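You operate a simulated robot arm through the tools that you are given. There is no shell and no other tool. Be economical: measure what you need, move in short steps, check, and stop when the job is done.

Carry out the task below with a simulated two-armed robot. There is one attempt and no reset: what you move stays moved.

Task
Pick up the tall yellow plug with one hand, pass it to the other hand and put it on the bottom shelf of the spray bench.

The check looks at the end state, three seconds after you hand in, the way a careful person would. Anything else that was tipped, shoved, dropped, spilled or broken makes it a failure.

Robot
Two 7-joint arms with two-finger parallel grippers on one trunk, on a base that drives. Base frame: it is fixed to the floor where the robot stands at the start and does not move with it; the origin is under the middle of the robot, x ahead of it, y to its left, z up; the surface under the hand at the start is at about z = 948. Lengths are in mm, angles in degrees, forces in N, time in s.
The left shoulder is at the start at [110, 169, 1484], the right one opposite. With the tool pointing down near the work surface each hand reaches from about 440 to 760 mm from the robot's upright axis, wherever it stands, measured 20 degrees to its own side. Places, roughly: bottom shelf of the spray bench [500, -3900, 200]. Payload 1.57 kg a hand.
The tool frame of a hand sits at the grasp point between the pads (the TCP): z along the fingers, y along the line on which they close. The tips reach 30 mm beyond it. Largest opening 80 mm; finger width 17, thickness 12; the body of the gripper, 40 by 82 mm, starts 80 mm behind the TCP.
Orientation is that of the tool frame in the base frame, as a unit quaternion [w, x, y, z]. With the fingers straight down and closing along the base's y, the tool's x points along the base's -x, its y along +y and its z along -z.

Tools
- The arms move only by the tool jog_arm. It takes "left_targets", "right_targets" or both (then of equal length, played together; a hand with none holds still); each is a list of rows, each an object of numbers (a shift or turn left out is 0, a gripper value left out holds the last): "tx", "ty", "tz": the shift along the tool's x, y, z in mm; "ax", "ay", "az": the turn, a rotation vector about the tool's x, y, z in degrees; "gripper": the closure, from 0 (fully open) to 1 (shut). In form: [{"tx": .., "ty": .., "tz": .., "ax": .., "ay": .., "az": .., "gripper": ..}, ...]. A call has 1 to 12 rows; each row shifts and turns the commanded pose from where the row before left it, along the tool's axes as they then stand. A row lasts 0.2 s, in which the tool goes at most 50 mm and 8.6 degrees; a call with a longer step from one row to the next is refused whole, and so is a gripper value outside its range. A pose out of reach is approached as far as the arm can. The call stops where the force on the tool passes 40 N (or 10 N more than at its start, if that is more) or the arm is blocked; 0.2 s more then pass. The fingers move at their own pace (about 72 mm/s each) and stop on an object; they squeeze with about 36 N. The grip force told is the motor's: it shows also when the fingers shut on nothing. Time passes only in rows, and 0.2 s behind the last, so rows that do not move let the fingers close. It gives the time, the measured TCP pose, the force on the tool (base axes), the opening and the grip force at its end, in the units of the frame above (readings bear some noise), with the torque about the TCP (base axes, N m) and any sound that the robot's microphone picked up.
- Cameras (640 x 400 px; columns grow to the right, rows downward): "scene" is now at [147, -15.9, 1656.1]; the picture's right is [-0.24, -0.97, 0.00], its down [-0.82, 0.20, -0.53] and it looks along [0.52, -0.13, -0.85] (base axes); focal length 290 px, centre (320, 200). "left" rides on the left gripper at [72, 7, -122] in its tool frame; the picture's right is [-0.09, 1.00, 0.00], its down [-0.84, -0.08, -0.54] and it looks along [-0.54, -0.05, 0.84] (tool axes); focal length 238 px, centre (320, 200). "right" rides on the right gripper at [72, -7, -122] in its tool frame; the picture's right is [0.09, 1.00, 0.00], its down [-0.84, 0.08, -0.54] and it looks along [-0.54, 0.05, 0.84] (tool axes); focal length 238 px, centre (320, 200). There is no depth. A picture from a camera that has moved, and an enlarged one, comes with that camera's place and axes in the base frame and with its lens.
- get_image(camera): a new picture of that camera. It takes no simulated time.
- move_column(by): slides the trunk up (or, below 0, down) by that many mm; the arms and the scene camera ride with it, the base frame stays. It gives what a move gives, with no picture.
- roll_base(legs): drives the robot by 1 to 6 legs, each [ahead, left, turn to the left] in mm, mm and degrees, along the robot's own axes; the way and the turn of a leg run together, so that a leg with both is an arc; at most 1500 mm and 180 degrees a leg. The arms and the cameras ride along, it lands a little off, and it stops where it bumps. It gives what a move gives.
- head_to(pan, tilt): turns the head with the scene camera to pan (to the left, within 86 degrees either way) and tilt (down, from -29 to 69), counted from straight ahead of the robot. It gives what a move gives.
- inspect(camera, box): a new picture of the part [left, top, right, bottom] of that camera's present view, enlarged. It takes no simulated time.
- job_done(): hands the job in; it is judged then, once.

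Go step by step. Nothing tells you exact positions but the pictures and the camera data: compare them with the known pose of the tool, close in by small moves and look again before you grip or let go. The budget is 120 turns and 100 pictures, counting those below and the enlarged ones. Unless the task says otherwise, let go and move clear before handing in, and close with one line.

The tools are called after "Request:" by a JSON object that holds its "method" and its "body". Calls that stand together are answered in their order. jog_arm: Moves the arms, as the interface text tells. Its arguments: {"type":"object","properties":{"left_targets":{"type":"array","items":{"type":"object","properties":{"tx":{"type":"number"},"ty":{"type":"number"},"tz":{"type":"number"},"ax":{"type":"number"},"ay":{"type":"number"},"az":{"type":"number"},"gripper":{"type":"number"}}}},"right_targets":{"type":"array","items":{"type":"object","properties":{"tx":{"type":"number"},"ty":{"type":"number"},"tz":{"type":"number"},"ax":{"type":"number"},"ay":{"type":"number"},"az":{"type":"number"},"gripper":{"type":"number"}}}}},"required":[]} The other tools are called the same way: move_column (by) slides the trunk up or down; roll_base (legs) drives the base; head_to (pan, tilt) turns the head that bears the scene camera; get_image (camera) takes a picture; inspect (camera, box) takes an enlarged picture of a part of a camera's view; job_done () hands the job in.

At the start:

```text
time_s: 0.0
left_position: [708.5, 72.8, 1070.0]
left_tcp_rot: [0.0, 0.0, 1.0, 0.0]
left_wrist_force: [-0.2, 0.4, -1.0]
left_ft_torque: [0.01, -0.03, 0.02]
left_grip_width: 79.9
left_finger_force: 0.2
right_position: [584.5, -404.6, 1135.6]
right_tcp_rot: [-0.002, 0.002, 1.0, 0.001]
right_wrist_force: [-0.6, 0.7, -0.2]
right_ft_torque: [-0.02, 0.03, -0.03]
right_grip_width: 80.1
right_finger_force: 0.0
trunk travel left (down, up): [-798.0, 92.0]
robot x, y, heading: [-0.2, -2.2, -0.1]
head pan, tilt: [-13.7, 57.9]
```

scene: 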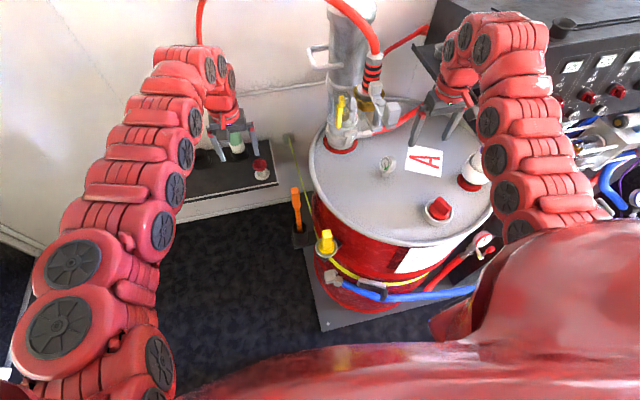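
right: 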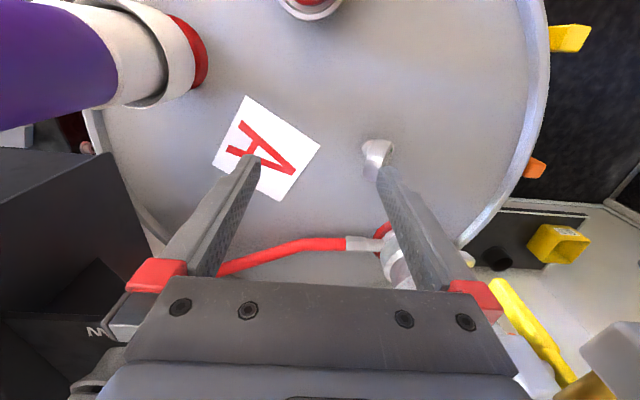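
left: 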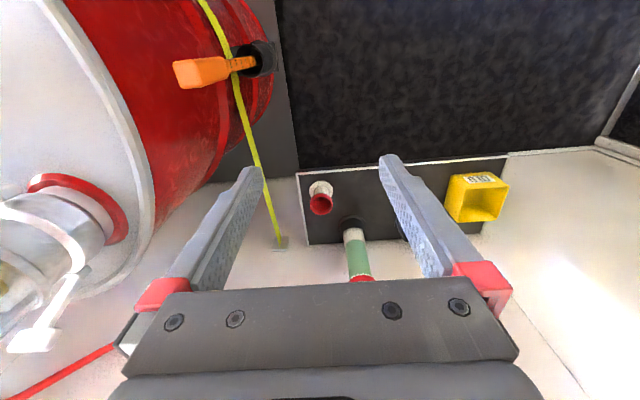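

I see a drum with several items and a dark rack by the wall with plugs; a yellow hollow piece stands on the rack, and another yellow piece hangs at the drum. I'll look closer before moving.

Request:
{"method": "inspect", "body": {"camera": "left", "box": [260, 140, 540, 315]}}

Request:
{"method": "inspect", "body": {"camera": "scene", "box": [180, 80, 420, 300]}}

Request:
{"method": "inspect", "body": {"camera": "right", "box": [440, 0, 640, 300]}}

```text
2.29 times, centred on (400, 228) of left
camera zoom: at [635.8, 79.7, 1191.5], right [0.09, 1.0, 0.0], down [0.84, -0.08, 0.54], along [0.54, -0.05, -0.84], focal length 545 px, centre (137, 137)
```

zoom: 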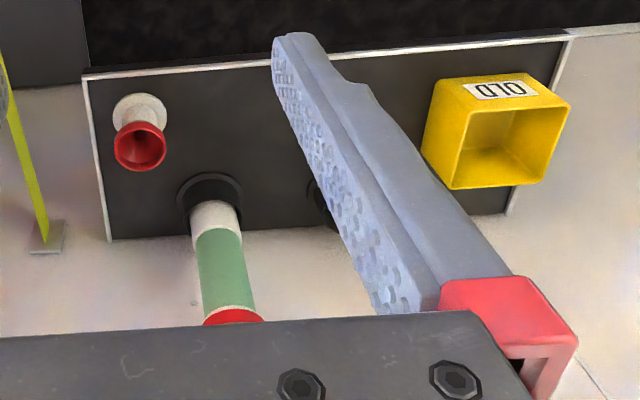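

```text
1.82 times, centred on (300, 190) of scene
camera zoom: at [147.0, -15.9, 1656.1], right [-0.24, -0.97, 0.0], down [-0.82, 0.2, -0.53], along [0.52, -0.13, -0.85], focal length 528 px, centre (356, 218)
```

zoom: 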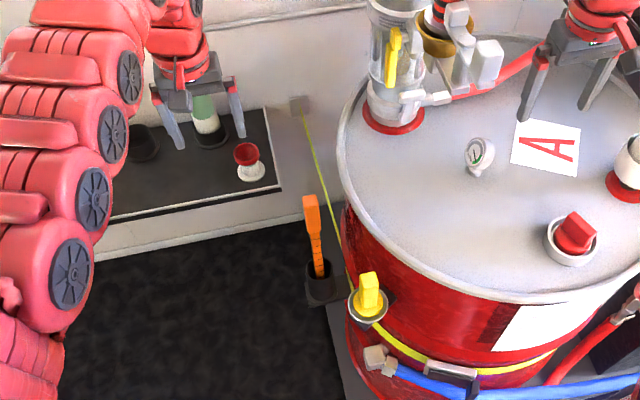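

```text
1.33 times, centred on (540, 150) of right
camera zoom: at [514.2, -412.4, 1258.7], right [-0.09, 1.0, 0.0], down [0.84, 0.07, 0.54], along [0.54, 0.05, -0.84], focal length 318 px, centre (27, 267)
```

zoom: 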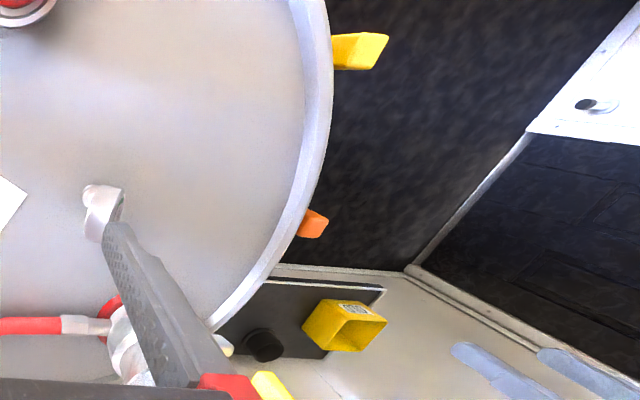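

Several yellow things are in view; I'll look around for others before deciding.

Request:
{"method": "inspect", "body": {"camera": "scene", "box": [280, 180, 380, 310]}}

Request:
{"method": "head_to", "body": {"pan": 30, "tilt": 45}}

Request:
{"method": "get_image", "body": {"camera": "scene"}}

Request:
{"method": "head_to", "body": {"pan": -45, "tilt": 35}}

Request:
{"method": "get_image", "body": {"camera": "scene"}}

Request:
{"method": "head_to", "body": {"pan": -85, "tilt": 25}}

Request:
{"method": "get_image", "body": {"camera": "scene"}}

```text
3.08 times, centred on (330, 245) of scene
camera zoom: at [147.0, -15.9, 1656.1], right [-0.24, -0.97, 0.0], down [-0.82, 0.2, -0.53], along [0.52, -0.13, -0.85], focal length 894 px, centre (289, 62)
```

zoom: 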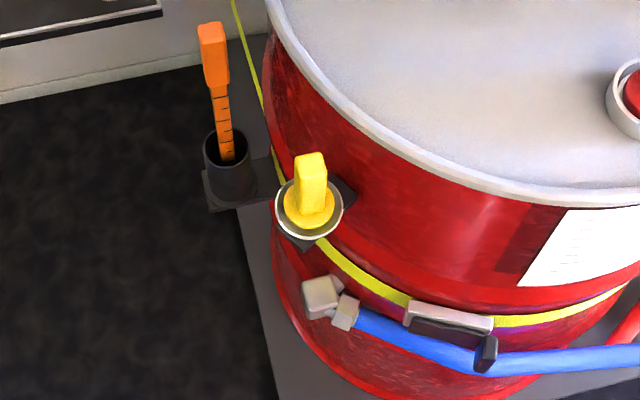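

```text
time_s: 1.1
left_position: [707.9, 71.8, 1070.8]
left_tcp_rot: [0.0, -0.001, 1.0, 0.0]
left_wrist_force: [-0.1, -0.1, -0.2]
left_ft_torque: [0.01, -0.01, -0.02]
left_grip_width: 80.2
left_finger_force: 0.0
right_position: [586.0, -405.4, 1135.6]
right_tcp_rot: [-0.002, 0.003, 1.0, 0.002]
right_wrist_force: [0.5, -0.5, 0.1]
right_ft_torque: [-0.02, 0.01, -0.03]
right_grip_width: 79.7
right_finger_force: 0.1
trunk travel left (down, up): [-798.0, 92.0]
robot x, y, heading: [3.1, 0.7, -0.1]
head pan, tilt: [30.0, 45.0]
```

```text
92 pictures are left
camera scene: at [150.4, 41.0, 1673.1], right [0.5, -0.87, 0.0], down [-0.61, -0.35, -0.71], along [0.61, 0.35, -0.71], focal length 290 px, centre (320, 200)
```

scene: 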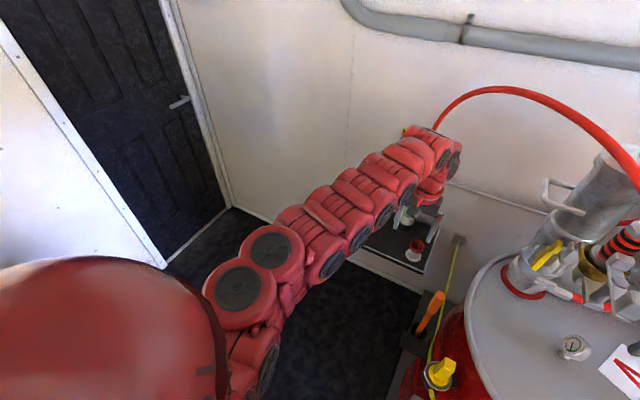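

```text
time_s: 2.6
left_position: [708.0, 71.8, 1070.4]
left_tcp_rot: [0.0, -0.001, 1.0, 0.0]
left_wrist_force: [0.7, 0.3, 0.7]
left_ft_torque: [-0.05, -0.02, -0.03]
left_grip_width: 80.0
left_finger_force: 0.1
right_position: [584.3, -406.4, 1135.1]
right_tcp_rot: [-0.002, 0.003, 1.0, 0.001]
right_wrist_force: [0.0, 0.2, -0.4]
right_ft_torque: [0.03, 0.01, 0.0]
right_grip_width: 80.2
right_finger_force: 0.0
trunk travel left (down, up): [-798.0, 92.0]
robot x, y, heading: [-0.5, -1.9, -0.0]
head pan, tilt: [-45.0, 35.0]
```

```text
91 pictures are left
camera scene: at [142.3, -61.8, 1687.9], right [-0.71, -0.71, 0.0], down [-0.41, 0.41, -0.82], along [0.58, -0.58, -0.57], focal length 290 px, centre (320, 200)
```

scene: 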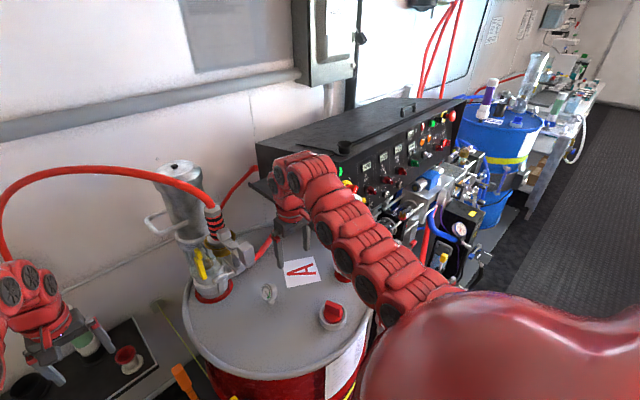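

```text
time_s: 3.6
left_position: [707.9, 71.1, 1069.2]
left_tcp_rot: [0.0, 0.001, 1.0, 0.0]
left_wrist_force: [0.6, 0.3, -0.2]
left_ft_torque: [-0.01, 0.0, -0.02]
left_grip_width: 80.3
left_finger_force: 0.0
right_position: [585.4, -405.5, 1135.8]
right_tcp_rot: [-0.001, 0.003, 1.0, 0.001]
right_wrist_force: [-0.5, -0.3, -0.4]
right_ft_torque: [-0.01, 0.01, -0.03]
right_grip_width: 79.9
right_finger_force: 0.1
trunk travel left (down, up): [-798.0, 92.0]
robot x, y, heading: [-0.7, 0.9, 0.1]
head pan, tilt: [-85.0, 25.0]
```

```text
90 pictures are left
camera scene: at [88.1, -91.4, 1703.7], right [-1.0, -0.09, 0.0], down [-0.04, 0.42, -0.91], along [0.08, -0.9, -0.42], focal length 290 px, centre (320, 200)
```

scene: 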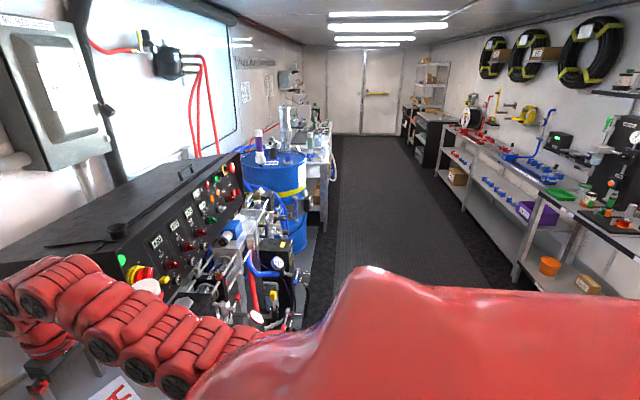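

The yellow plug sits in a ring cup on the drum's near left side, around (465, -116), with its handle at z ≈ 860–920. I'll bring the right hand over it, staying high, to look.

Request:
{"method": "jog_arm", "body": {"right_targets": [{"tx": 15, "ty": 35}, {"tx": 15, "ty": 35}, {"tx": 15, "ty": 35}, {"tx": 15, "ty": 35}, {"tx": 15, "ty": 35}, {"tx": 15, "ty": 35}, {"tx": 15, "ty": 35}, {"tx": 15, "ty": 35}]}}

Request:
{"method": "get_image", "body": {"camera": "right"}}

Request:
{"method": "head_to", "body": {"pan": -10, "tilt": 60}}

Request:
{"method": "get_image", "body": {"camera": "scene"}}

```text
time_s: 5.5
left_position: [708.5, 72.7, 1069.8]
left_tcp_rot: [0.0, 0.0, 1.0, 0.0]
left_wrist_force: [0.1, -0.2, -0.7]
left_ft_torque: [0.0, 0.0, -0.02]
left_grip_width: 79.7
left_finger_force: 0.1
right_position: [585.2, -404.9, 1136.3]
right_tcp_rot: [-0.001, 0.002, 1.0, 0.001]
right_wrist_force: [-0.3, -0.9, -0.7]
right_ft_torque: [0.01, -0.02, 0.02]
right_grip_width: 80.2
right_finger_force: 0.0
right hand out of reach, approached as far as the arm can: row 1, 2, 3, 4, 5, 6, 7, 8
trunk travel left (down, up): [-798.0, 92.0]
robot x, y, heading: [-2.3, -0.7, -0.1]
head pan, tilt: [-85.0, 25.0]
```

```text
89 pictures are left
camera right: at [514.2, -412.4, 1258.7], right [-0.09, 1.0, 0.0], down [0.84, 0.07, 0.54], along [0.54, 0.05, -0.84], focal length 238 px, centre (320, 200)
```

right: 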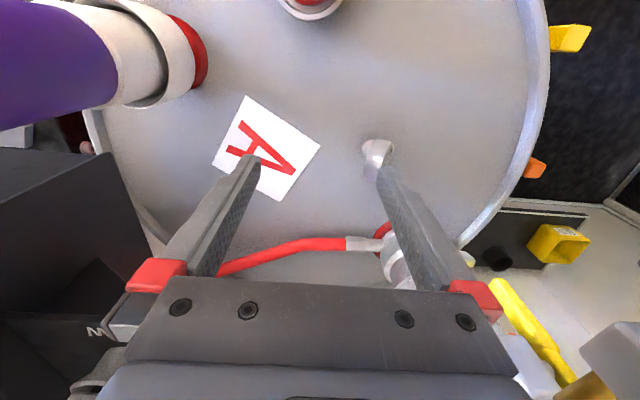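

```text
time_s: 6.9
left_position: [707.6, 72.2, 1071.5]
left_tcp_rot: [0.0, -0.001, 1.0, 0.001]
left_wrist_force: [0.0, 0.1, 0.5]
left_ft_torque: [0.02, -0.02, 0.02]
left_grip_width: 80.3
left_finger_force: 0.1
right_position: [585.6, -405.4, 1135.8]
right_tcp_rot: [-0.002, 0.003, 1.0, 0.001]
right_wrist_force: [0.1, -0.3, -0.6]
right_ft_torque: [-0.02, -0.05, -0.01]
right_grip_width: 79.8
right_finger_force: 0.1
trunk travel left (down, up): [-798.0, 92.0]
robot x, y, heading: [-1.4, -0.3, -0.1]
head pan, tilt: [-10.0, 60.0]
```

```text
88 pictures are left
camera scene: at [145.6, -11.2, 1653.6], right [-0.17, -0.98, 0.0], down [-0.85, 0.15, -0.5], along [0.49, -0.09, -0.87], focal length 290 px, centre (320, 200)
```

scene: 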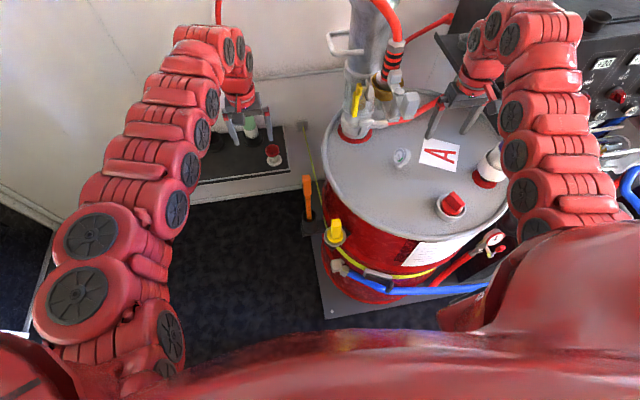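

The right hand did not move: reported out of reach. I'll probe with small moves to see which directions it can go.

Request:
{"method": "jog_arm", "body": {"right_targets": [{"tx": 20}]}}

Request:
{"method": "jog_arm", "body": {"left_targets": [{"tx": 20}]}}

Request:
{"method": "jog_arm", "body": {"right_targets": [{"ty": 20}]}}

Request:
{"method": "jog_arm", "body": {"right_targets": [{"tz": 20}]}}

```text
time_s: 7.3
left_position: [708.5, 71.9, 1070.3]
left_tcp_rot: [-0.001, 0.001, 1.0, 0.0]
left_wrist_force: [-0.5, 0.3, 0.1]
left_ft_torque: [0.04, 0.02, -0.03]
left_grip_width: 80.1
left_finger_force: 0.0
right_position: [585.7, -405.4, 1135.8]
right_tcp_rot: [-0.002, 0.002, 1.0, 0.001]
right_wrist_force: [0.1, 0.4, 0.4]
right_ft_torque: [-0.01, -0.01, 0.0]
right_grip_width: 80.1
right_finger_force: 0.0
right hand out of reach, approached as far as the arm can: row 1
trunk travel left (down, up): [-798.0, 92.0]
robot x, y, heading: [1.4, -0.4, 0.2]
head pan, tilt: [-10.0, 60.0]
```

```text
time_s: 7.7
left_position: [688.7, 73.0, 1072.6]
left_tcp_rot: [0.001, 0.001, 1.0, 0.0]
left_wrist_force: [-0.1, 0.6, 0.1]
left_ft_torque: [0.04, -0.05, 0.02]
left_grip_width: 80.1
left_finger_force: 0.1
right_position: [583.9, -403.9, 1136.5]
right_tcp_rot: [-0.001, 0.004, 1.0, 0.001]
right_wrist_force: [0.4, 0.2, -0.3]
right_ft_torque: [-0.02, -0.02, 0.01]
right_grip_width: 80.2
right_finger_force: 0.0
trunk travel left (down, up): [-798.0, 92.0]
robot x, y, heading: [-1.1, -0.9, 0.0]
head pan, tilt: [-10.0, 60.0]
```

```text
time_s: 8.1
left_position: [688.9, 72.4, 1069.1]
left_tcp_rot: [0.0, -0.001, 1.0, 0.0]
left_wrist_force: [-0.1, 0.3, -0.7]
left_ft_torque: [-0.01, 0.03, 0.05]
left_grip_width: 80.0
left_finger_force: 0.1
right_position: [600.5, -387.0, 1141.4]
right_tcp_rot: [-0.001, 0.004, 1.0, 0.001]
right_wrist_force: [0.3, 0.3, 0.4]
right_ft_torque: [-0.02, 0.02, 0.0]
right_grip_width: 79.9
right_finger_force: 0.0
right hand out of reach, approached as far as the arm can: row 1
trunk travel left (down, up): [-798.0, 92.0]
robot x, y, heading: [1.5, -2.5, 0.1]
head pan, tilt: [-10.0, 60.0]
```

```text
time_s: 8.5
left_position: [689.2, 72.2, 1070.2]
left_tcp_rot: [0.0, 0.0, 1.0, 0.0]
left_wrist_force: [-0.3, 0.2, 0.0]
left_ft_torque: [0.03, 0.0, -0.02]
left_grip_width: 80.3
left_finger_force: 0.1
right_position: [601.1, -389.0, 1121.6]
right_tcp_rot: [-0.003, 0.002, 1.0, 0.002]
right_wrist_force: [0.6, -0.3, 0.4]
right_ft_torque: [0.03, -0.03, 0.03]
right_grip_width: 80.0
right_finger_force: 0.1
trunk travel left (down, up): [-798.0, 92.0]
robot x, y, heading: [2.6, 1.3, -0.1]
head pan, tilt: [-10.0, 60.0]
```

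Near full fold, the right hand is limited in height relative to the shoulder. I'll raise the trunk and go lower relative to it.

Request:
{"method": "move_column", "body": {"by": 85}}

Request:
{"method": "jog_arm", "body": {"right_targets": [{"tz": 35}, {"tz": 35}, {"tz": 10, "ty": 30}, {"ty": 35}, {"ty": 35, "tx": 10}, {"ty": 35, "tx": 15}, {"ty": 35, "tx": 20}, {"ty": 35, "tx": 25}, {"ty": 35, "tx": 30}, {"ty": 33, "tx": 30}]}}

Request:
{"method": "get_image", "body": {"camera": "right"}}

```text
time_s: 9.7
left_position: [688.6, 72.8, 1155.2]
left_tcp_rot: [0.0, 0.0, 1.0, 0.0]
left_wrist_force: [0.5, -0.7, 0.4]
left_ft_torque: [-0.01, 0.03, 0.0]
left_grip_width: 80.1
left_finger_force: 0.0
right_position: [602.7, -387.3, 1206.6]
right_tcp_rot: [-0.001, 0.003, 1.0, 0.002]
right_wrist_force: [-0.4, -0.3, -0.4]
right_ft_torque: [-0.02, 0.0, -0.01]
right_grip_width: 79.8
right_finger_force: 0.0
trunk travel left (down, up): [-883.0, 7.0]
robot x, y, heading: [2.8, -1.4, -0.0]
head pan, tilt: [-10.0, 60.0]
```

```text
time_s: 11.2
left_position: [688.8, 68.4, 1157.0]
left_tcp_rot: [0.0, 0.001, 1.0, 0.001]
left_wrist_force: [0.7, 0.7, 0.5]
left_ft_torque: [0.01, -0.01, -0.04]
left_grip_width: 80.4
left_finger_force: 0.1
right_position: [610.0, -306.7, 1112.2]
right_tcp_rot: [0.001, 0.014, 1.0, -0.005]
right_wrist_force: [-3.4, -11.8, 4.8]
right_ft_torque: [1.34, -0.29, 0.16]
right_grip_width: 69.9
right_finger_force: 0.0
right hand out of reach, approached as far as the arm can: row 4, 5, 6, 7
trunk travel left (down, up): [-883.0, 7.0]
robot x, y, heading: [0.2, -2.1, -0.1]
head pan, tilt: [-10.0, 60.0]
stopped in row 7 (right hand): the force on the tool passed its limit at 65 N (the readings are from after the stop); the commanded pose is now the measured one
```

```text
87 pictures are left
camera right: at [538.5, -310.8, 1235.2], right [-0.06, 1.0, -0.01], down [0.84, 0.06, 0.54], along [0.54, 0.03, -0.84], focal length 238 px, centre (320, 200)
```

right: 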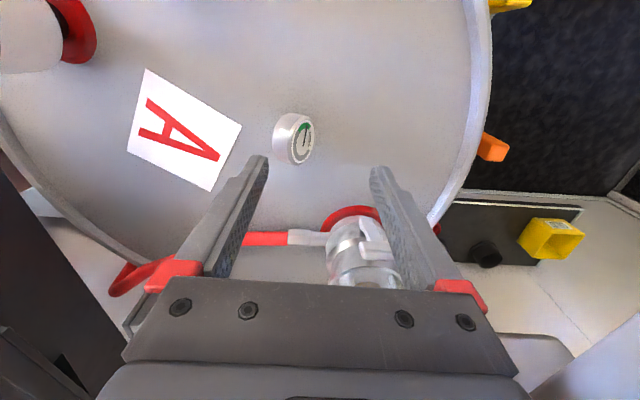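

The right finger touched the drum pump. I'll back off and check.

Request:
{"method": "jog_arm", "body": {"right_targets": [{"ty": -20}, {"ty": -25}]}}

Request:
{"method": "get_image", "body": {"camera": "scene"}}

```text
time_s: 11.8
left_position: [688.3, 69.5, 1155.4]
left_tcp_rot: [0.0, 0.001, 1.0, 0.001]
left_wrist_force: [0.1, -1.2, -1.1]
left_ft_torque: [0.03, 0.01, 0.0]
left_grip_width: 79.8
left_finger_force: 0.1
right_position: [610.1, -348.4, 1110.6]
right_tcp_rot: [0.001, 0.011, 1.0, -0.003]
right_wrist_force: [-0.6, -0.7, 0.6]
right_ft_torque: [0.02, -0.01, 0.01]
right_grip_width: 80.2
right_finger_force: 0.0
trunk travel left (down, up): [-883.0, 7.0]
robot x, y, heading: [-2.6, -2.4, 0.3]
head pan, tilt: [-10.0, 60.0]
```

```text
86 pictures are left
camera scene: at [145.4, -13.7, 1738.6], right [-0.18, -0.98, 0.0], down [-0.85, 0.15, -0.5], along [0.49, -0.09, -0.87], focal length 290 px, centre (320, 200)
```

scene: 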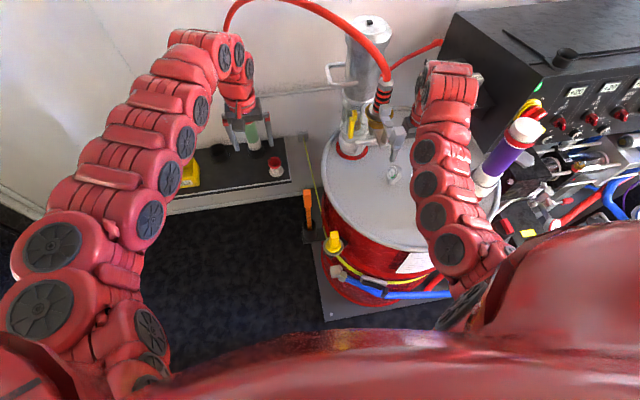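

The pump looks undisturbed. The plug is close to the robot's inner reach limit, so I'll back the base up 130 mm and use the left hand (free floor on its side) for the pick.

Request:
{"method": "roll_base", "body": {"legs": [[-130, 0, 0]]}}

Request:
{"method": "jog_arm", "body": {"left_targets": [{"ty": -25, "tx": 10}, {"ty": -25, "tx": 10}, {"ty": -25, "tx": 10}, {"ty": -25, "tx": 10}]}}

Request:
{"method": "get_image", "body": {"camera": "left"}}

Request:
{"method": "get_image", "body": {"camera": "scene"}}

```text
time_s: 13.1
left_position: [558.4, 71.0, 1153.9]
left_tcp_rot: [-0.001, 0.002, 1.0, -0.001]
left_wrist_force: [-0.5, -0.9, 1.1]
left_ft_torque: [0.0, 0.0, 0.0]
left_grip_width: 79.9
left_finger_force: 0.1
right_position: [477.7, -347.7, 1109.4]
right_tcp_rot: [0.0, 0.014, 1.0, -0.005]
right_wrist_force: [0.6, -0.4, 0.6]
right_ft_torque: [0.02, 0.02, 0.04]
right_grip_width: 80.1
right_finger_force: 0.0
trunk travel left (down, up): [-883.0, 7.0]
robot x, y, heading: [-135.5, -0.6, -0.2]
head pan, tilt: [-10.0, 60.0]
```

```text
time_s: 14.1
left_position: [513.6, -29.2, 1154.4]
left_tcp_rot: [0.0, 0.001, 1.0, 0.0]
left_wrist_force: [0.4, -0.3, 0.0]
left_ft_torque: [0.01, 0.01, 0.02]
left_grip_width: 79.8
left_finger_force: 0.0
right_position: [476.9, -347.6, 1109.9]
right_tcp_rot: [0.0, 0.013, 1.0, -0.004]
right_wrist_force: [-1.3, 0.4, 0.6]
right_ft_torque: [0.03, -0.02, 0.0]
right_grip_width: 80.1
right_finger_force: 0.0
trunk travel left (down, up): [-883.0, 7.0]
robot x, y, heading: [-135.0, 2.0, 0.0]
head pan, tilt: [-10.0, 60.0]
```

```text
85 pictures are left
camera left: at [441.7, -21.7, 1275.9], right [0.09, 1.0, 0.0], down [0.84, -0.08, 0.54], along [0.54, -0.05, -0.84], focal length 238 px, centre (320, 200)
```

left: 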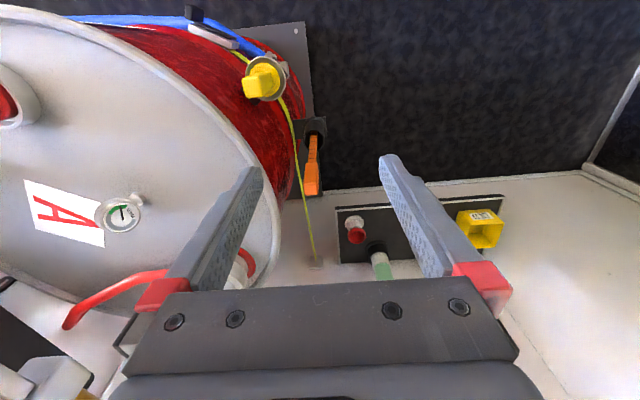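

```text
84 pictures are left
camera scene: at [13.2, -13.0, 1738.6], right [-0.18, -0.98, 0.0], down [-0.85, 0.15, -0.5], along [0.49, -0.09, -0.87], focal length 290 px, centre (320, 200)
```

scene: 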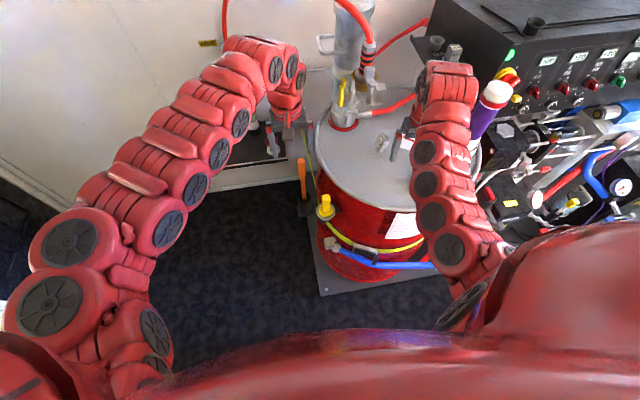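

The plug is at about (478, -115). I move the left hand above it and down to z≈1030 for a close look.

Request:
{"method": "jog_arm", "body": {"left_targets": [{"ty": -22, "tx": 10}, {"ty": -22, "tx": 10}, {"ty": -22, "tx": 10}, {"ty": -20, "tx": 8}, {"tz": 40}, {"tz": 40}, {"tz": 40}]}}

Request:
{"method": "get_image", "body": {"camera": "left"}}

Request:
{"method": "inspect", "body": {"camera": "scene", "box": [270, 140, 400, 260]}}

```text
time_s: 15.7
left_position: [477.8, -114.5, 1034.7]
left_tcp_rot: [0.0, 0.001, 1.0, -0.001]
left_wrist_force: [-0.7, -0.8, -0.9]
left_ft_torque: [0.06, 0.03, -0.01]
left_grip_width: 80.2
left_finger_force: 0.2
right_position: [476.4, -349.1, 1109.9]
right_tcp_rot: [0.001, 0.013, 1.0, -0.005]
right_wrist_force: [0.2, 0.1, -0.1]
right_ft_torque: [-0.02, 0.02, 0.0]
right_grip_width: 80.0
right_finger_force: 0.1
trunk travel left (down, up): [-883.0, 7.0]
robot x, y, heading: [-136.4, 3.5, -0.1]
head pan, tilt: [-10.0, 60.0]
```

```text
83 pictures are left
camera left: at [404.5, -105.8, 1156.0], right [0.09, 1.0, 0.0], down [0.84, -0.08, 0.54], along [0.54, -0.05, -0.84], focal length 238 px, centre (320, 200)
```

left: 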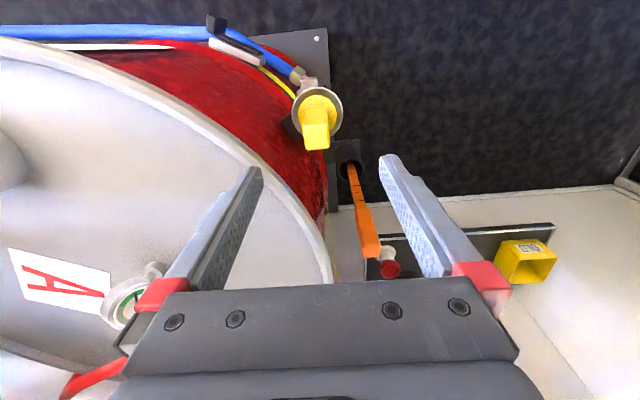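

```text
3.33 times, centred on (335, 200) of scene
camera zoom: at [13.1, -12.8, 1738.6], right [-0.18, -0.98, 0.0], down [-0.85, 0.15, -0.5], along [0.49, -0.09, -0.87], focal length 968 px, centre (270, 200)
```

zoom: 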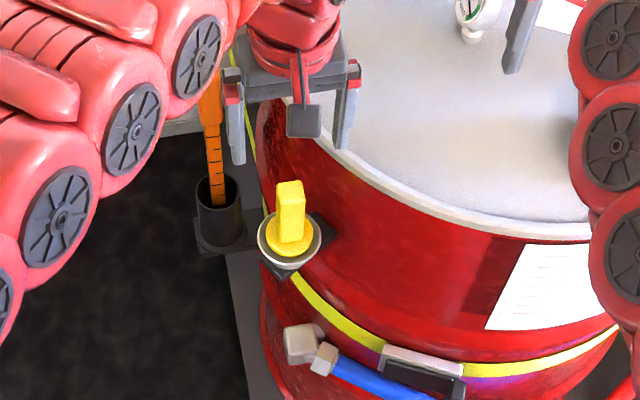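

Request:
{"method": "inspect", "body": {"camera": "left", "box": [270, 60, 380, 170]}}

Request:
{"method": "inspect", "body": {"camera": "scene", "box": [305, 180, 350, 230]}}

```text
3.64 times, centred on (325, 115) of left
camera zoom: at [404.5, -105.8, 1156.0], right [0.09, 1.0, 0.0], down [0.84, -0.08, 0.54], along [0.54, -0.05, -0.84], focal length 867 px, centre (302, 509)
```

zoom: 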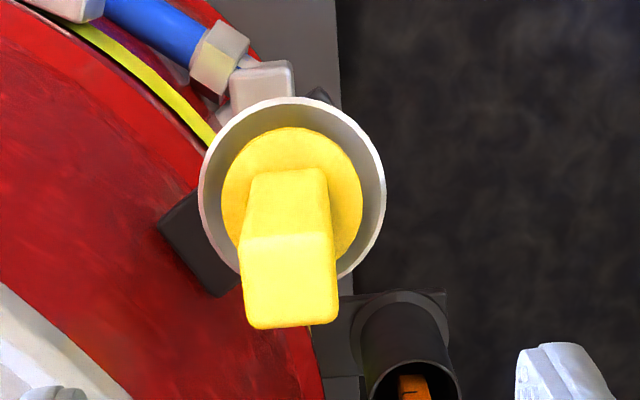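

```text
8.00 times, centred on (328, 205) of scene
camera zoom: at [13.1, -12.8, 1738.6], right [-0.18, -0.98, 0.0], down [-0.85, 0.15, -0.5], along [0.49, -0.09, -0.87], focal length 2324 px, centre (260, 160)
```

zoom: 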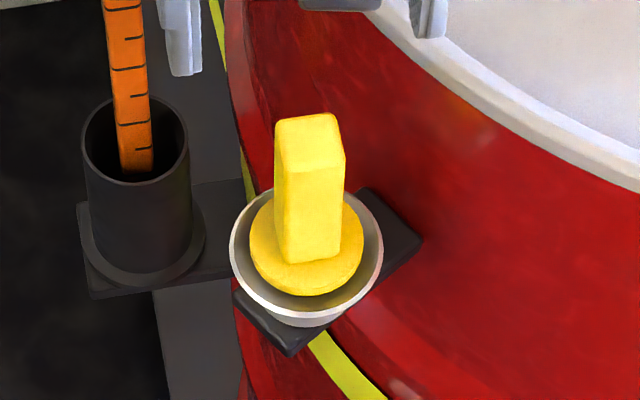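

The handle's a ~26 mm square bar, aligned with the axes, top about z≈931, its disc at ≈821, centre (480, -117). I descend with the fingers partly closed and stop for a check.

Request:
{"method": "jog_arm", "body": {"left_targets": [{"tx": -2, "ty": -2, "tz": 20, "gripper": 0.2}, {"tz": 30}, {"tz": 25}]}}

Request:
{"method": "get_image", "body": {"camera": "left"}}

Request:
{"method": "inspect", "body": {"camera": "scene", "box": [290, 140, 370, 230]}}

```text
time_s: 16.5
left_position: [474.4, -113.6, 962.8]
left_tcp_rot: [0.0, 0.002, 1.0, 0.0]
left_wrist_force: [0.7, 0.2, 0.3]
left_ft_torque: [-0.04, 0.01, 0.0]
left_grip_width: 64.1
left_finger_force: 0.1
left hand out of reach, approached as far as the arm can: row 3
right_position: [477.2, -346.9, 1111.0]
right_tcp_rot: [0.001, 0.014, 1.0, -0.004]
right_wrist_force: [-1.0, -0.8, 0.0]
right_ft_torque: [-0.01, 0.02, 0.02]
right_grip_width: 80.3
right_finger_force: 0.0
trunk travel left (down, up): [-883.0, 7.0]
robot x, y, heading: [-134.8, -0.0, -0.4]
head pan, tilt: [-10.0, 60.0]
```

```text
79 pictures are left
camera left: at [402.2, -105.0, 1084.3], right [0.1, 1.0, 0.0], down [0.84, -0.08, 0.54], along [0.54, -0.05, -0.84], focal length 238 px, centre (320, 200)
```

left: 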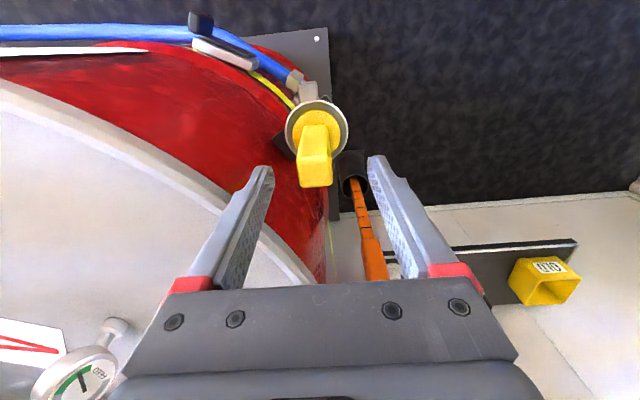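

```text
4.44 times, centred on (330, 185) of scene
camera zoom: at [13.0, -10.7, 1738.6], right [-0.18, -0.98, 0.0], down [-0.85, 0.15, -0.5], along [0.49, -0.09, -0.87], focal length 1291 px, centre (276, 267)
```

zoom: 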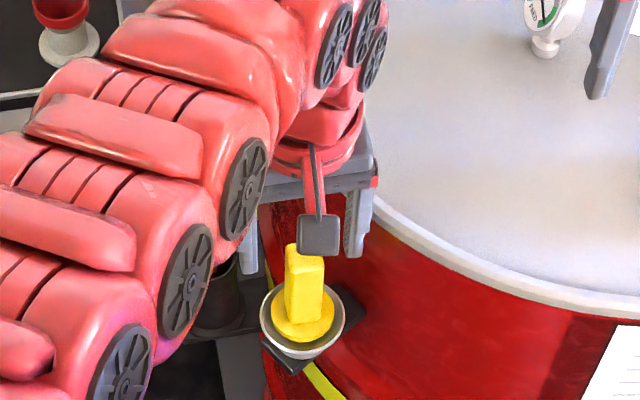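

The left arm's at its lower limit with the trunk up, so lowering the trunk comes next; first I check what is below the right arm.

Request:
{"method": "head_to", "body": {"pan": -35, "tilt": 55}}

Request:
{"method": "get_image", "body": {"camera": "scene"}}

Request:
{"method": "get_image", "body": {"camera": "right"}}

```text
time_s: 17.4
left_position: [474.4, -112.2, 963.7]
left_tcp_rot: [0.0, 0.001, 1.0, 0.0]
left_wrist_force: [0.0, -0.3, 0.6]
left_ft_torque: [0.0, 0.02, 0.03]
left_grip_width: 64.2
left_finger_force: 0.0
right_position: [476.9, -348.7, 1111.1]
right_tcp_rot: [0.001, 0.013, 1.0, -0.005]
right_wrist_force: [0.0, 1.2, 0.4]
right_ft_torque: [0.0, -0.02, 0.0]
right_grip_width: 80.1
right_finger_force: 0.2
trunk travel left (down, up): [-883.0, 7.0]
robot x, y, heading: [-133.1, -4.1, -0.2]
head pan, tilt: [-35.0, 55.0]
```

```text
77 pictures are left
camera scene: at [6.2, -41.8, 1744.6], right [-0.58, -0.82, 0.0], down [-0.67, 0.47, -0.57], along [0.47, -0.33, -0.82], focal length 290 px, centre (320, 200)
```

scene: 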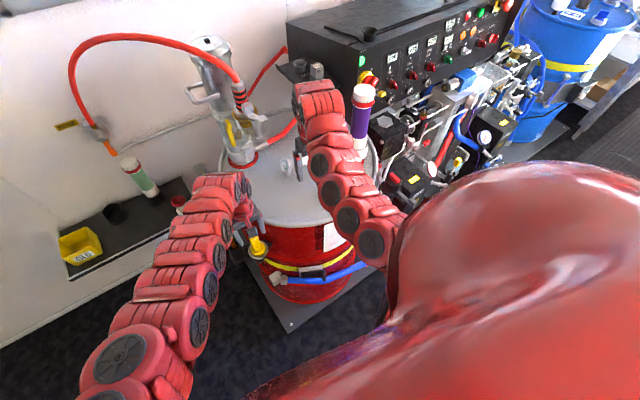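

```text
76 pictures are left
camera right: at [404.3, -352.7, 1233.4], right [-0.07, 1.0, -0.01], down [0.84, 0.06, 0.54], along [0.54, 0.03, -0.84], focal length 238 px, centre (320, 200)
```

right: 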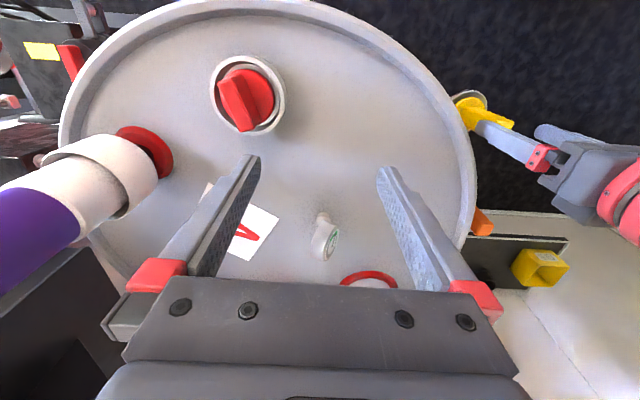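

Clearances on the right are fine. I'll fine-align the left hand and lower the trunk by 35 mm, then check.

Request:
{"method": "jog_arm", "body": {"left_targets": [{"tx": -3, "ty": -3}]}}

Request:
{"method": "move_column", "body": {"by": -35}}

Request:
{"method": "get_image", "body": {"camera": "left"}}

Request:
{"method": "get_image", "body": {"camera": "right"}}

```text
time_s: 17.8
left_position: [477.3, -118.3, 963.3]
left_tcp_rot: [0.0, 0.0, 1.0, 0.0]
left_wrist_force: [-0.4, -0.7, -0.2]
left_ft_torque: [0.04, -0.01, -0.01]
left_grip_width: 63.8
left_finger_force: 0.0
right_position: [475.9, -348.4, 1109.8]
right_tcp_rot: [0.001, 0.013, 1.0, -0.003]
right_wrist_force: [-0.3, -0.5, -0.5]
right_ft_torque: [-0.02, 0.01, -0.03]
right_grip_width: 79.7
right_finger_force: 0.0
trunk travel left (down, up): [-883.0, 7.0]
robot x, y, heading: [-133.3, -0.1, -0.4]
head pan, tilt: [-35.0, 55.0]
```

```text
time_s: 18.6
left_position: [477.0, -117.1, 927.3]
left_tcp_rot: [0.001, 0.001, 1.0, 0.0]
left_wrist_force: [0.2, 0.1, -1.2]
left_ft_torque: [0.01, 0.0, 0.05]
left_grip_width: 64.2
left_finger_force: 0.0
right_position: [475.6, -347.7, 1075.6]
right_tcp_rot: [0.001, 0.013, 1.0, -0.005]
right_wrist_force: [0.4, -0.1, -0.2]
right_ft_torque: [-0.02, 0.0, -0.01]
right_grip_width: 80.0
right_finger_force: 0.0
trunk travel left (down, up): [-848.0, 42.0]
robot x, y, heading: [-133.3, -0.2, -0.2]
head pan, tilt: [-35.0, 55.0]
```

```text
75 pictures are left
camera left: at [404.4, -109.1, 1049.4], right [0.09, 1.0, 0.0], down [0.84, -0.08, 0.54], along [0.54, -0.05, -0.84], focal length 238 px, centre (320, 200)
```

left: 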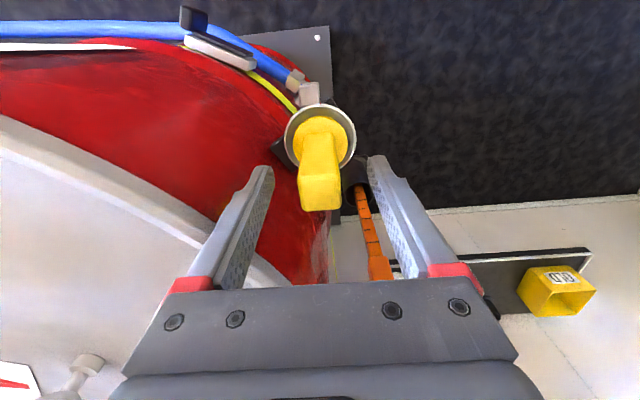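

```text
74 pictures are left
camera right: at [404.0, -352.1, 1198.7], right [-0.07, 1.0, -0.01], down [0.84, 0.06, 0.54], along [0.54, 0.03, -0.84], focal length 238 px, centre (320, 200)
```

right: 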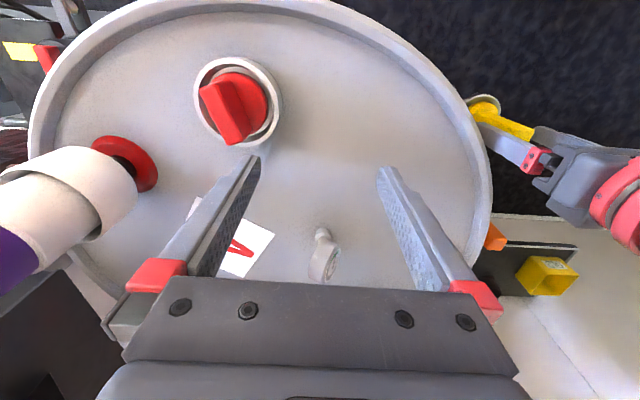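

The TCP now sits right at the handle top (z≈927), centred. Lowering 27 mm more and closing.

Request:
{"method": "move_column", "body": {"by": -27}}

Request:
{"method": "get_image", "body": {"camera": "left"}}

```text
time_s: 19.3
left_position: [476.2, -117.4, 900.8]
left_tcp_rot: [0.0, 0.001, 1.0, 0.001]
left_wrist_force: [0.8, -0.6, -0.7]
left_ft_torque: [-0.01, 0.01, 0.0]
left_grip_width: 64.1
left_finger_force: 0.1
right_position: [475.0, -347.4, 1048.7]
right_tcp_rot: [0.001, 0.012, 1.0, -0.004]
right_wrist_force: [0.3, 0.4, 0.1]
right_ft_torque: [0.04, -0.02, 0.01]
right_grip_width: 79.9
right_finger_force: 0.0
trunk travel left (down, up): [-821.0, 69.0]
robot x, y, heading: [-133.2, 0.5, -0.6]
head pan, tilt: [-35.0, 55.0]
```

```text
73 pictures are left
camera left: at [404.3, -109.3, 1022.4], right [0.09, 1.0, 0.0], down [0.84, -0.08, 0.54], along [0.54, -0.05, -0.84], focal length 238 px, centre (320, 200)
```

left: 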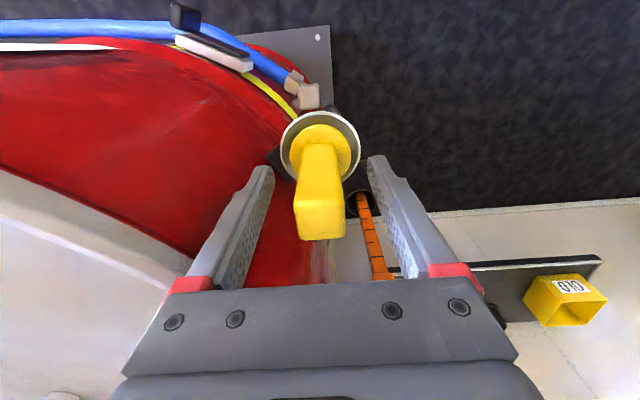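

Request:
{"method": "jog_arm", "body": {"left_targets": [{"gripper": 1}, {}, {}]}}

Request:
{"method": "jog_arm", "body": {"left_targets": [{"tz": -8}, {"tz": -10}, {"tz": -10}, {"tz": -12}]}}

Request:
{"method": "get_image", "body": {"camera": "left"}}

```text
time_s: 20.1
left_position: [476.6, -117.9, 900.3]
left_tcp_rot: [0.0, 0.0, 1.0, 0.0]
left_wrist_force: [0.3, -0.4, -0.1]
left_ft_torque: [0.02, 0.0, -0.01]
left_grip_width: 25.4
left_finger_force: 35.7
right_position: [476.5, -348.5, 1048.1]
right_tcp_rot: [0.001, 0.013, 1.0, -0.004]
right_wrist_force: [-0.4, -0.6, 0.5]
right_ft_torque: [-0.02, 0.01, -0.02]
right_grip_width: 80.0
right_finger_force: 0.1
trunk travel left (down, up): [-821.0, 69.0]
robot x, y, heading: [-133.4, 0.2, -0.5]
head pan, tilt: [-35.0, 55.0]
```

```text
time_s: 21.1
left_position: [475.0, -114.9, 940.8]
left_tcp_rot: [0.001, 0.0, 1.0, 0.0]
left_wrist_force: [0.4, -0.3, -0.3]
left_ft_torque: [0.0, -0.03, 0.02]
left_grip_width: 25.4
left_finger_force: 36.6
right_position: [476.1, -347.6, 1049.5]
right_tcp_rot: [0.001, 0.013, 1.0, -0.004]
right_wrist_force: [-0.8, 0.0, 0.7]
right_ft_torque: [-0.05, -0.01, 0.0]
right_grip_width: 80.2
right_finger_force: 0.0
trunk travel left (down, up): [-821.0, 69.0]
robot x, y, heading: [-132.2, -0.1, -0.0]
head pan, tilt: [-35.0, 55.0]
```

```text
72 pictures are left
camera left: at [403.0, -107.9, 1061.9], right [0.09, 1.0, 0.0], down [0.84, -0.08, 0.54], along [0.54, -0.05, -0.84], focal length 238 px, centre (320, 200)
```

left: 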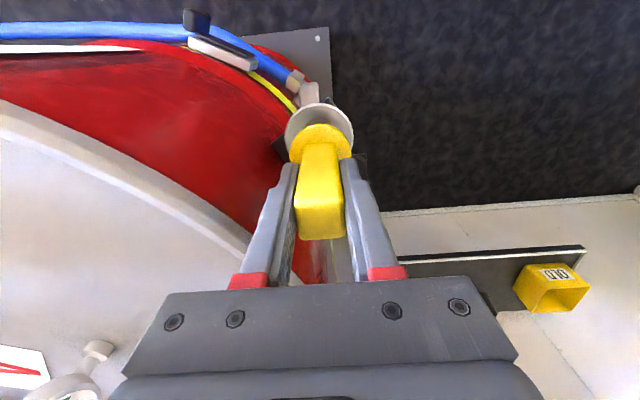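

The plug is in the left grip and rising out freely. I'll lift it clear and look at its lower part.

Request:
{"method": "jog_arm", "body": {"left_targets": [{"tz": -25}, {"tz": -25}, {"tz": -25}, {"tz": -25}]}}

Request:
{"method": "head_to", "body": {"pan": -10, "tilt": 55}}

Request:
{"method": "get_image", "body": {"camera": "right"}}

Request:
{"method": "get_image", "body": {"camera": "scene"}}

```text
time_s: 22.1
left_position: [474.8, -119.7, 1040.8]
left_tcp_rot: [0.001, 0.001, 1.0, 0.0]
left_wrist_force: [-0.3, 0.5, -1.5]
left_ft_torque: [-0.02, -0.01, 0.02]
left_grip_width: 25.4
left_finger_force: 36.0
right_position: [475.2, -347.1, 1049.8]
right_tcp_rot: [0.001, 0.013, 1.0, -0.004]
right_wrist_force: [-0.3, -0.4, 0.0]
right_ft_torque: [0.01, -0.03, -0.02]
right_grip_width: 79.8
right_finger_force: 0.1
trunk travel left (down, up): [-821.0, 69.0]
robot x, y, heading: [-129.7, -0.7, -0.1]
head pan, tilt: [-35.0, 55.0]
```

```text
time_s: 23.0
left_position: [475.7, -119.0, 1040.3]
left_tcp_rot: [0.001, 0.002, 1.0, 0.0]
left_wrist_force: [-0.1, -0.9, -0.4]
left_ft_torque: [0.03, -0.01, 0.02]
left_grip_width: 25.3
left_finger_force: 36.0
right_position: [476.9, -347.5, 1047.4]
right_tcp_rot: [0.001, 0.013, 1.0, -0.004]
right_wrist_force: [0.3, -0.7, -0.2]
right_ft_torque: [0.02, 0.02, -0.01]
right_grip_width: 80.1
right_finger_force: 0.0
trunk travel left (down, up): [-821.0, 69.0]
robot x, y, heading: [-131.8, -1.1, -0.3]
head pan, tilt: [-10.0, 55.0]
```

```text
71 pictures are left
camera right: at [404.5, -352.4, 1171.4], right [-0.07, 1.0, -0.01], down [0.84, 0.06, 0.54], along [0.54, 0.03, -0.84], focal length 238 px, centre (320, 200)
```

right: 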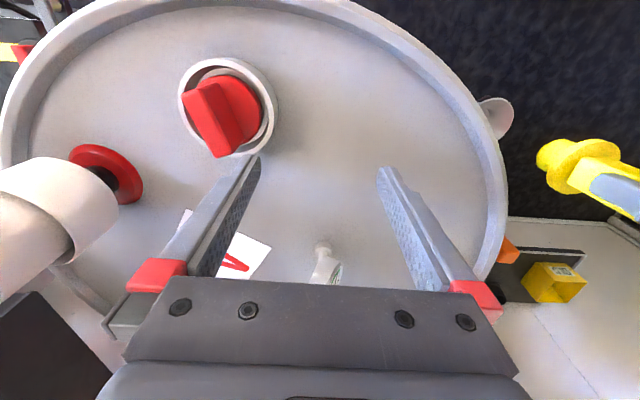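

```text
70 pictures are left
camera scene: at [18.4, -12.8, 1682.6], right [-0.18, -0.98, 0.0], down [-0.81, 0.15, -0.57], along [0.56, -0.1, -0.82], focal length 290 px, centre (320, 200)
```

scene: 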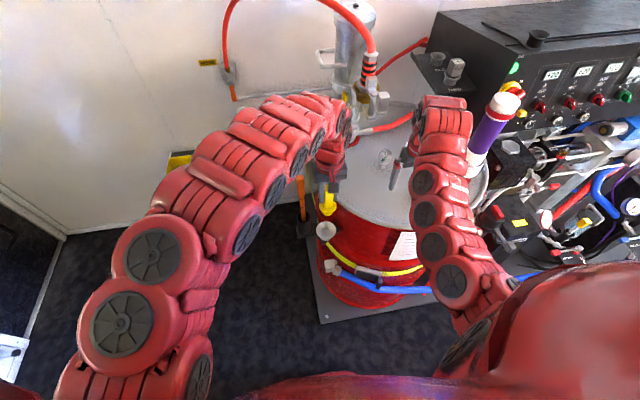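

Request:
{"method": "inspect", "body": {"camera": "right", "box": [500, 100, 640, 240]}}

Request:
{"method": "inspect", "body": {"camera": "scene", "box": [290, 140, 370, 250]}}

```text
2.86 times, centred on (570, 170) of right
camera zoom: at [404.5, -352.4, 1171.4], right [-0.07, 1.0, -0.01], down [0.84, 0.06, 0.54], along [0.54, 0.03, -0.84], focal length 681 px, centre (-394, 286)
```

zoom: 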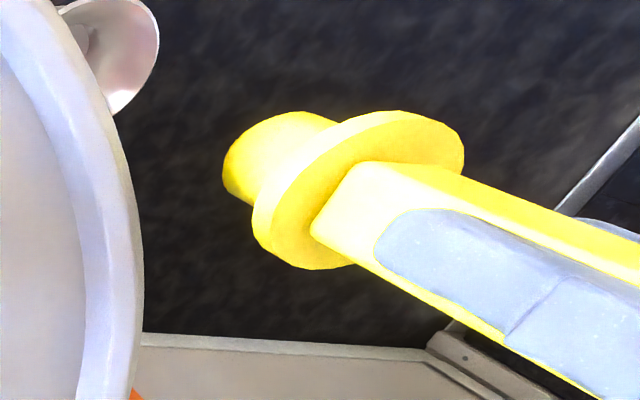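

```text
3.64 times, centred on (330, 195) of scene
camera zoom: at [18.4, -12.8, 1682.6], right [-0.18, -0.98, 0.0], down [-0.81, 0.15, -0.57], along [0.56, -0.1, -0.82], focal length 1056 px, centre (284, 218)
```

zoom: 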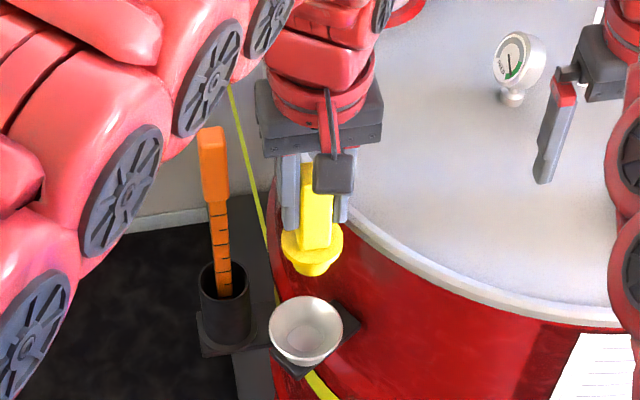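

The plug has a short stub, a flange and a ~100 mm square handle. Plan: swing left hand back over open floor, yaw it 90° so its fingers sit on the ±x faces, then the right hand, pitched near-horizontal, grips the ±y faces from the front.

Request:
{"method": "jog_arm", "body": {"left_targets": [{"tx": 12, "ty": 25}, {"tx": 12, "ty": 30}, {"tx": 12, "ty": 30}, {"tx": 10, "ty": 30}, {"az": 8.2}, {"az": 8.2}, {"az": 8.2}, {"az": 8.2}, {"az": 8.2}, {"az": 8.2}]}}

Request:
{"method": "jog_arm", "body": {"right_targets": [{"tx": 20}, {"tx": 20}, {"tx": 20}]}}

Request:
{"method": "get_image", "body": {"camera": "scene"}}

```text
time_s: 25.2
left_position: [465.6, -15.6, 1029.0]
left_tcp_rot: [-0.001, 0.418, 0.909, 0.0]
left_wrist_force: [0.1, 0.4, -0.6]
left_ft_torque: [-0.02, 0.01, -0.04]
left_grip_width: 25.3
left_finger_force: 35.9
left hand out of reach, approached as far as the arm can: row 3, 4
right_position: [475.8, -347.3, 1048.8]
right_tcp_rot: [0.001, 0.012, 1.0, -0.004]
right_wrist_force: [0.6, -0.2, 0.0]
right_ft_torque: [-0.01, 0.0, 0.01]
right_grip_width: 79.9
right_finger_force: 0.0
trunk travel left (down, up): [-821.0, 69.0]
robot x, y, heading: [-133.4, 0.5, -0.6]
head pan, tilt: [-10.0, 55.0]
```

```text
time_s: 26.0
left_position: [464.6, -15.4, 1029.1]
left_tcp_rot: [-0.002, 0.417, 0.909, -0.001]
left_wrist_force: [0.1, 0.4, -1.2]
left_ft_torque: [-0.01, -0.02, 0.0]
left_grip_width: 25.2
left_finger_force: 35.8
right_position: [429.3, -353.5, 1023.4]
right_tcp_rot: [0.002, 0.013, 1.0, -0.005]
right_wrist_force: [-0.6, 0.0, 1.0]
right_ft_torque: [0.0, 0.02, 0.02]
right_grip_width: 80.1
right_finger_force: 0.1
right hand out of reach, approached as far as the arm can: row 1, 2, 3
trunk travel left (down, up): [-821.0, 69.0]
robot x, y, heading: [-134.3, -0.7, -0.4]
head pan, tilt: [-10.0, 55.0]
```

```text
67 pictures are left
camera scene: at [18.0, -12.2, 1682.7], right [-0.18, -0.98, 0.0], down [-0.81, 0.15, -0.57], along [0.56, -0.1, -0.82], focal length 290 px, centre (320, 200)
```

scene: 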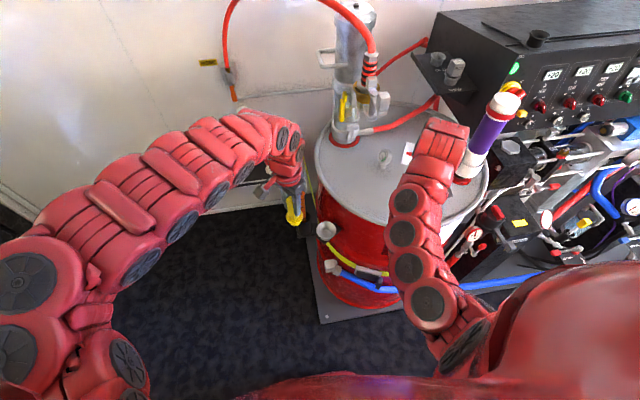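

Both arms hit their inner limits, so I'll back the base 150 mm more to bring hands over open floor; first a glance behind.

Request:
{"method": "head_to", "body": {"pan": -86, "tilt": 50}}

Request:
{"method": "get_image", "body": {"camera": "scene"}}

Request:
{"method": "head_to", "body": {"pan": 86, "tilt": 50}}

Request:
{"method": "get_image", "body": {"camera": "scene"}}

```text
time_s: 27.5
left_position: [464.2, -16.1, 1029.2]
left_tcp_rot: [-0.002, 0.417, 0.909, 0.001]
left_wrist_force: [-0.5, 1.2, -1.3]
left_ft_torque: [-0.02, 0.0, 0.01]
left_grip_width: 25.1
left_finger_force: 36.4
right_position: [429.0, -353.4, 1024.7]
right_tcp_rot: [0.002, 0.013, 1.0, -0.005]
right_wrist_force: [-0.2, 0.7, 0.7]
right_ft_torque: [0.0, -0.02, 0.02]
right_grip_width: 80.0
right_finger_force: 0.1
trunk travel left (down, up): [-821.0, 69.0]
robot x, y, heading: [-131.2, -1.8, -0.1]
head pan, tilt: [-85.9, 50.0]
```

```text
66 pictures are left
camera scene: at [-47.3, -76.7, 1689.2], right [-1.0, -0.07, 0.0], down [-0.05, 0.76, -0.64], along [0.04, -0.64, -0.77], focal length 290 px, centre (320, 200)
```

scene: 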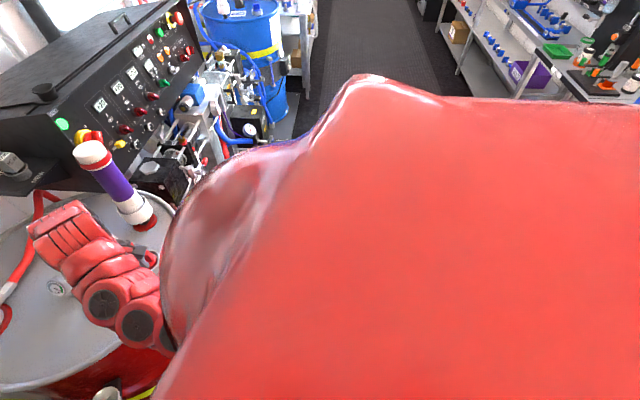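

```text
time_s: 30.1
left_position: [466.2, -16.8, 1029.0]
left_tcp_rot: [-0.002, 0.417, 0.909, 0.0]
left_wrist_force: [-0.2, 0.1, -0.7]
left_ft_torque: [0.01, -0.05, 0.0]
left_grip_width: 25.3
left_finger_force: 35.9
right_position: [429.4, -353.1, 1024.2]
right_tcp_rot: [0.002, 0.013, 1.0, -0.005]
right_wrist_force: [-0.4, -0.2, -0.4]
right_ft_torque: [0.01, -0.01, 0.02]
right_grip_width: 80.0
right_finger_force: 0.0
trunk travel left (down, up): [-821.0, 69.0]
robot x, y, heading: [-132.4, 0.6, -0.3]
head pan, tilt: [85.9, 50.0]
```

```text
65 pictures are left
camera scene: at [-46.9, 76.9, 1689.2], right [1.0, -0.07, 0.0], down [-0.06, -0.76, -0.64], along [0.05, 0.64, -0.77], focal length 290 px, centre (320, 200)
```

scene: 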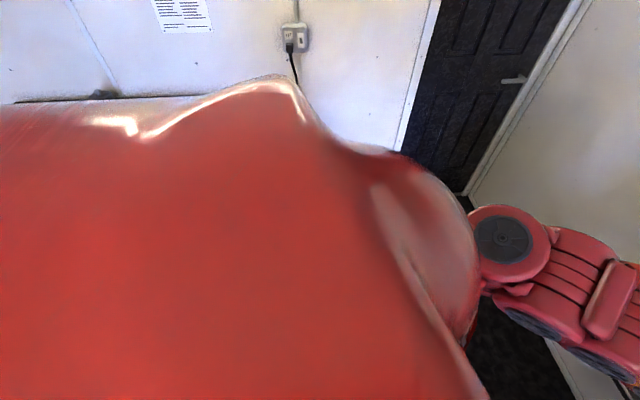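

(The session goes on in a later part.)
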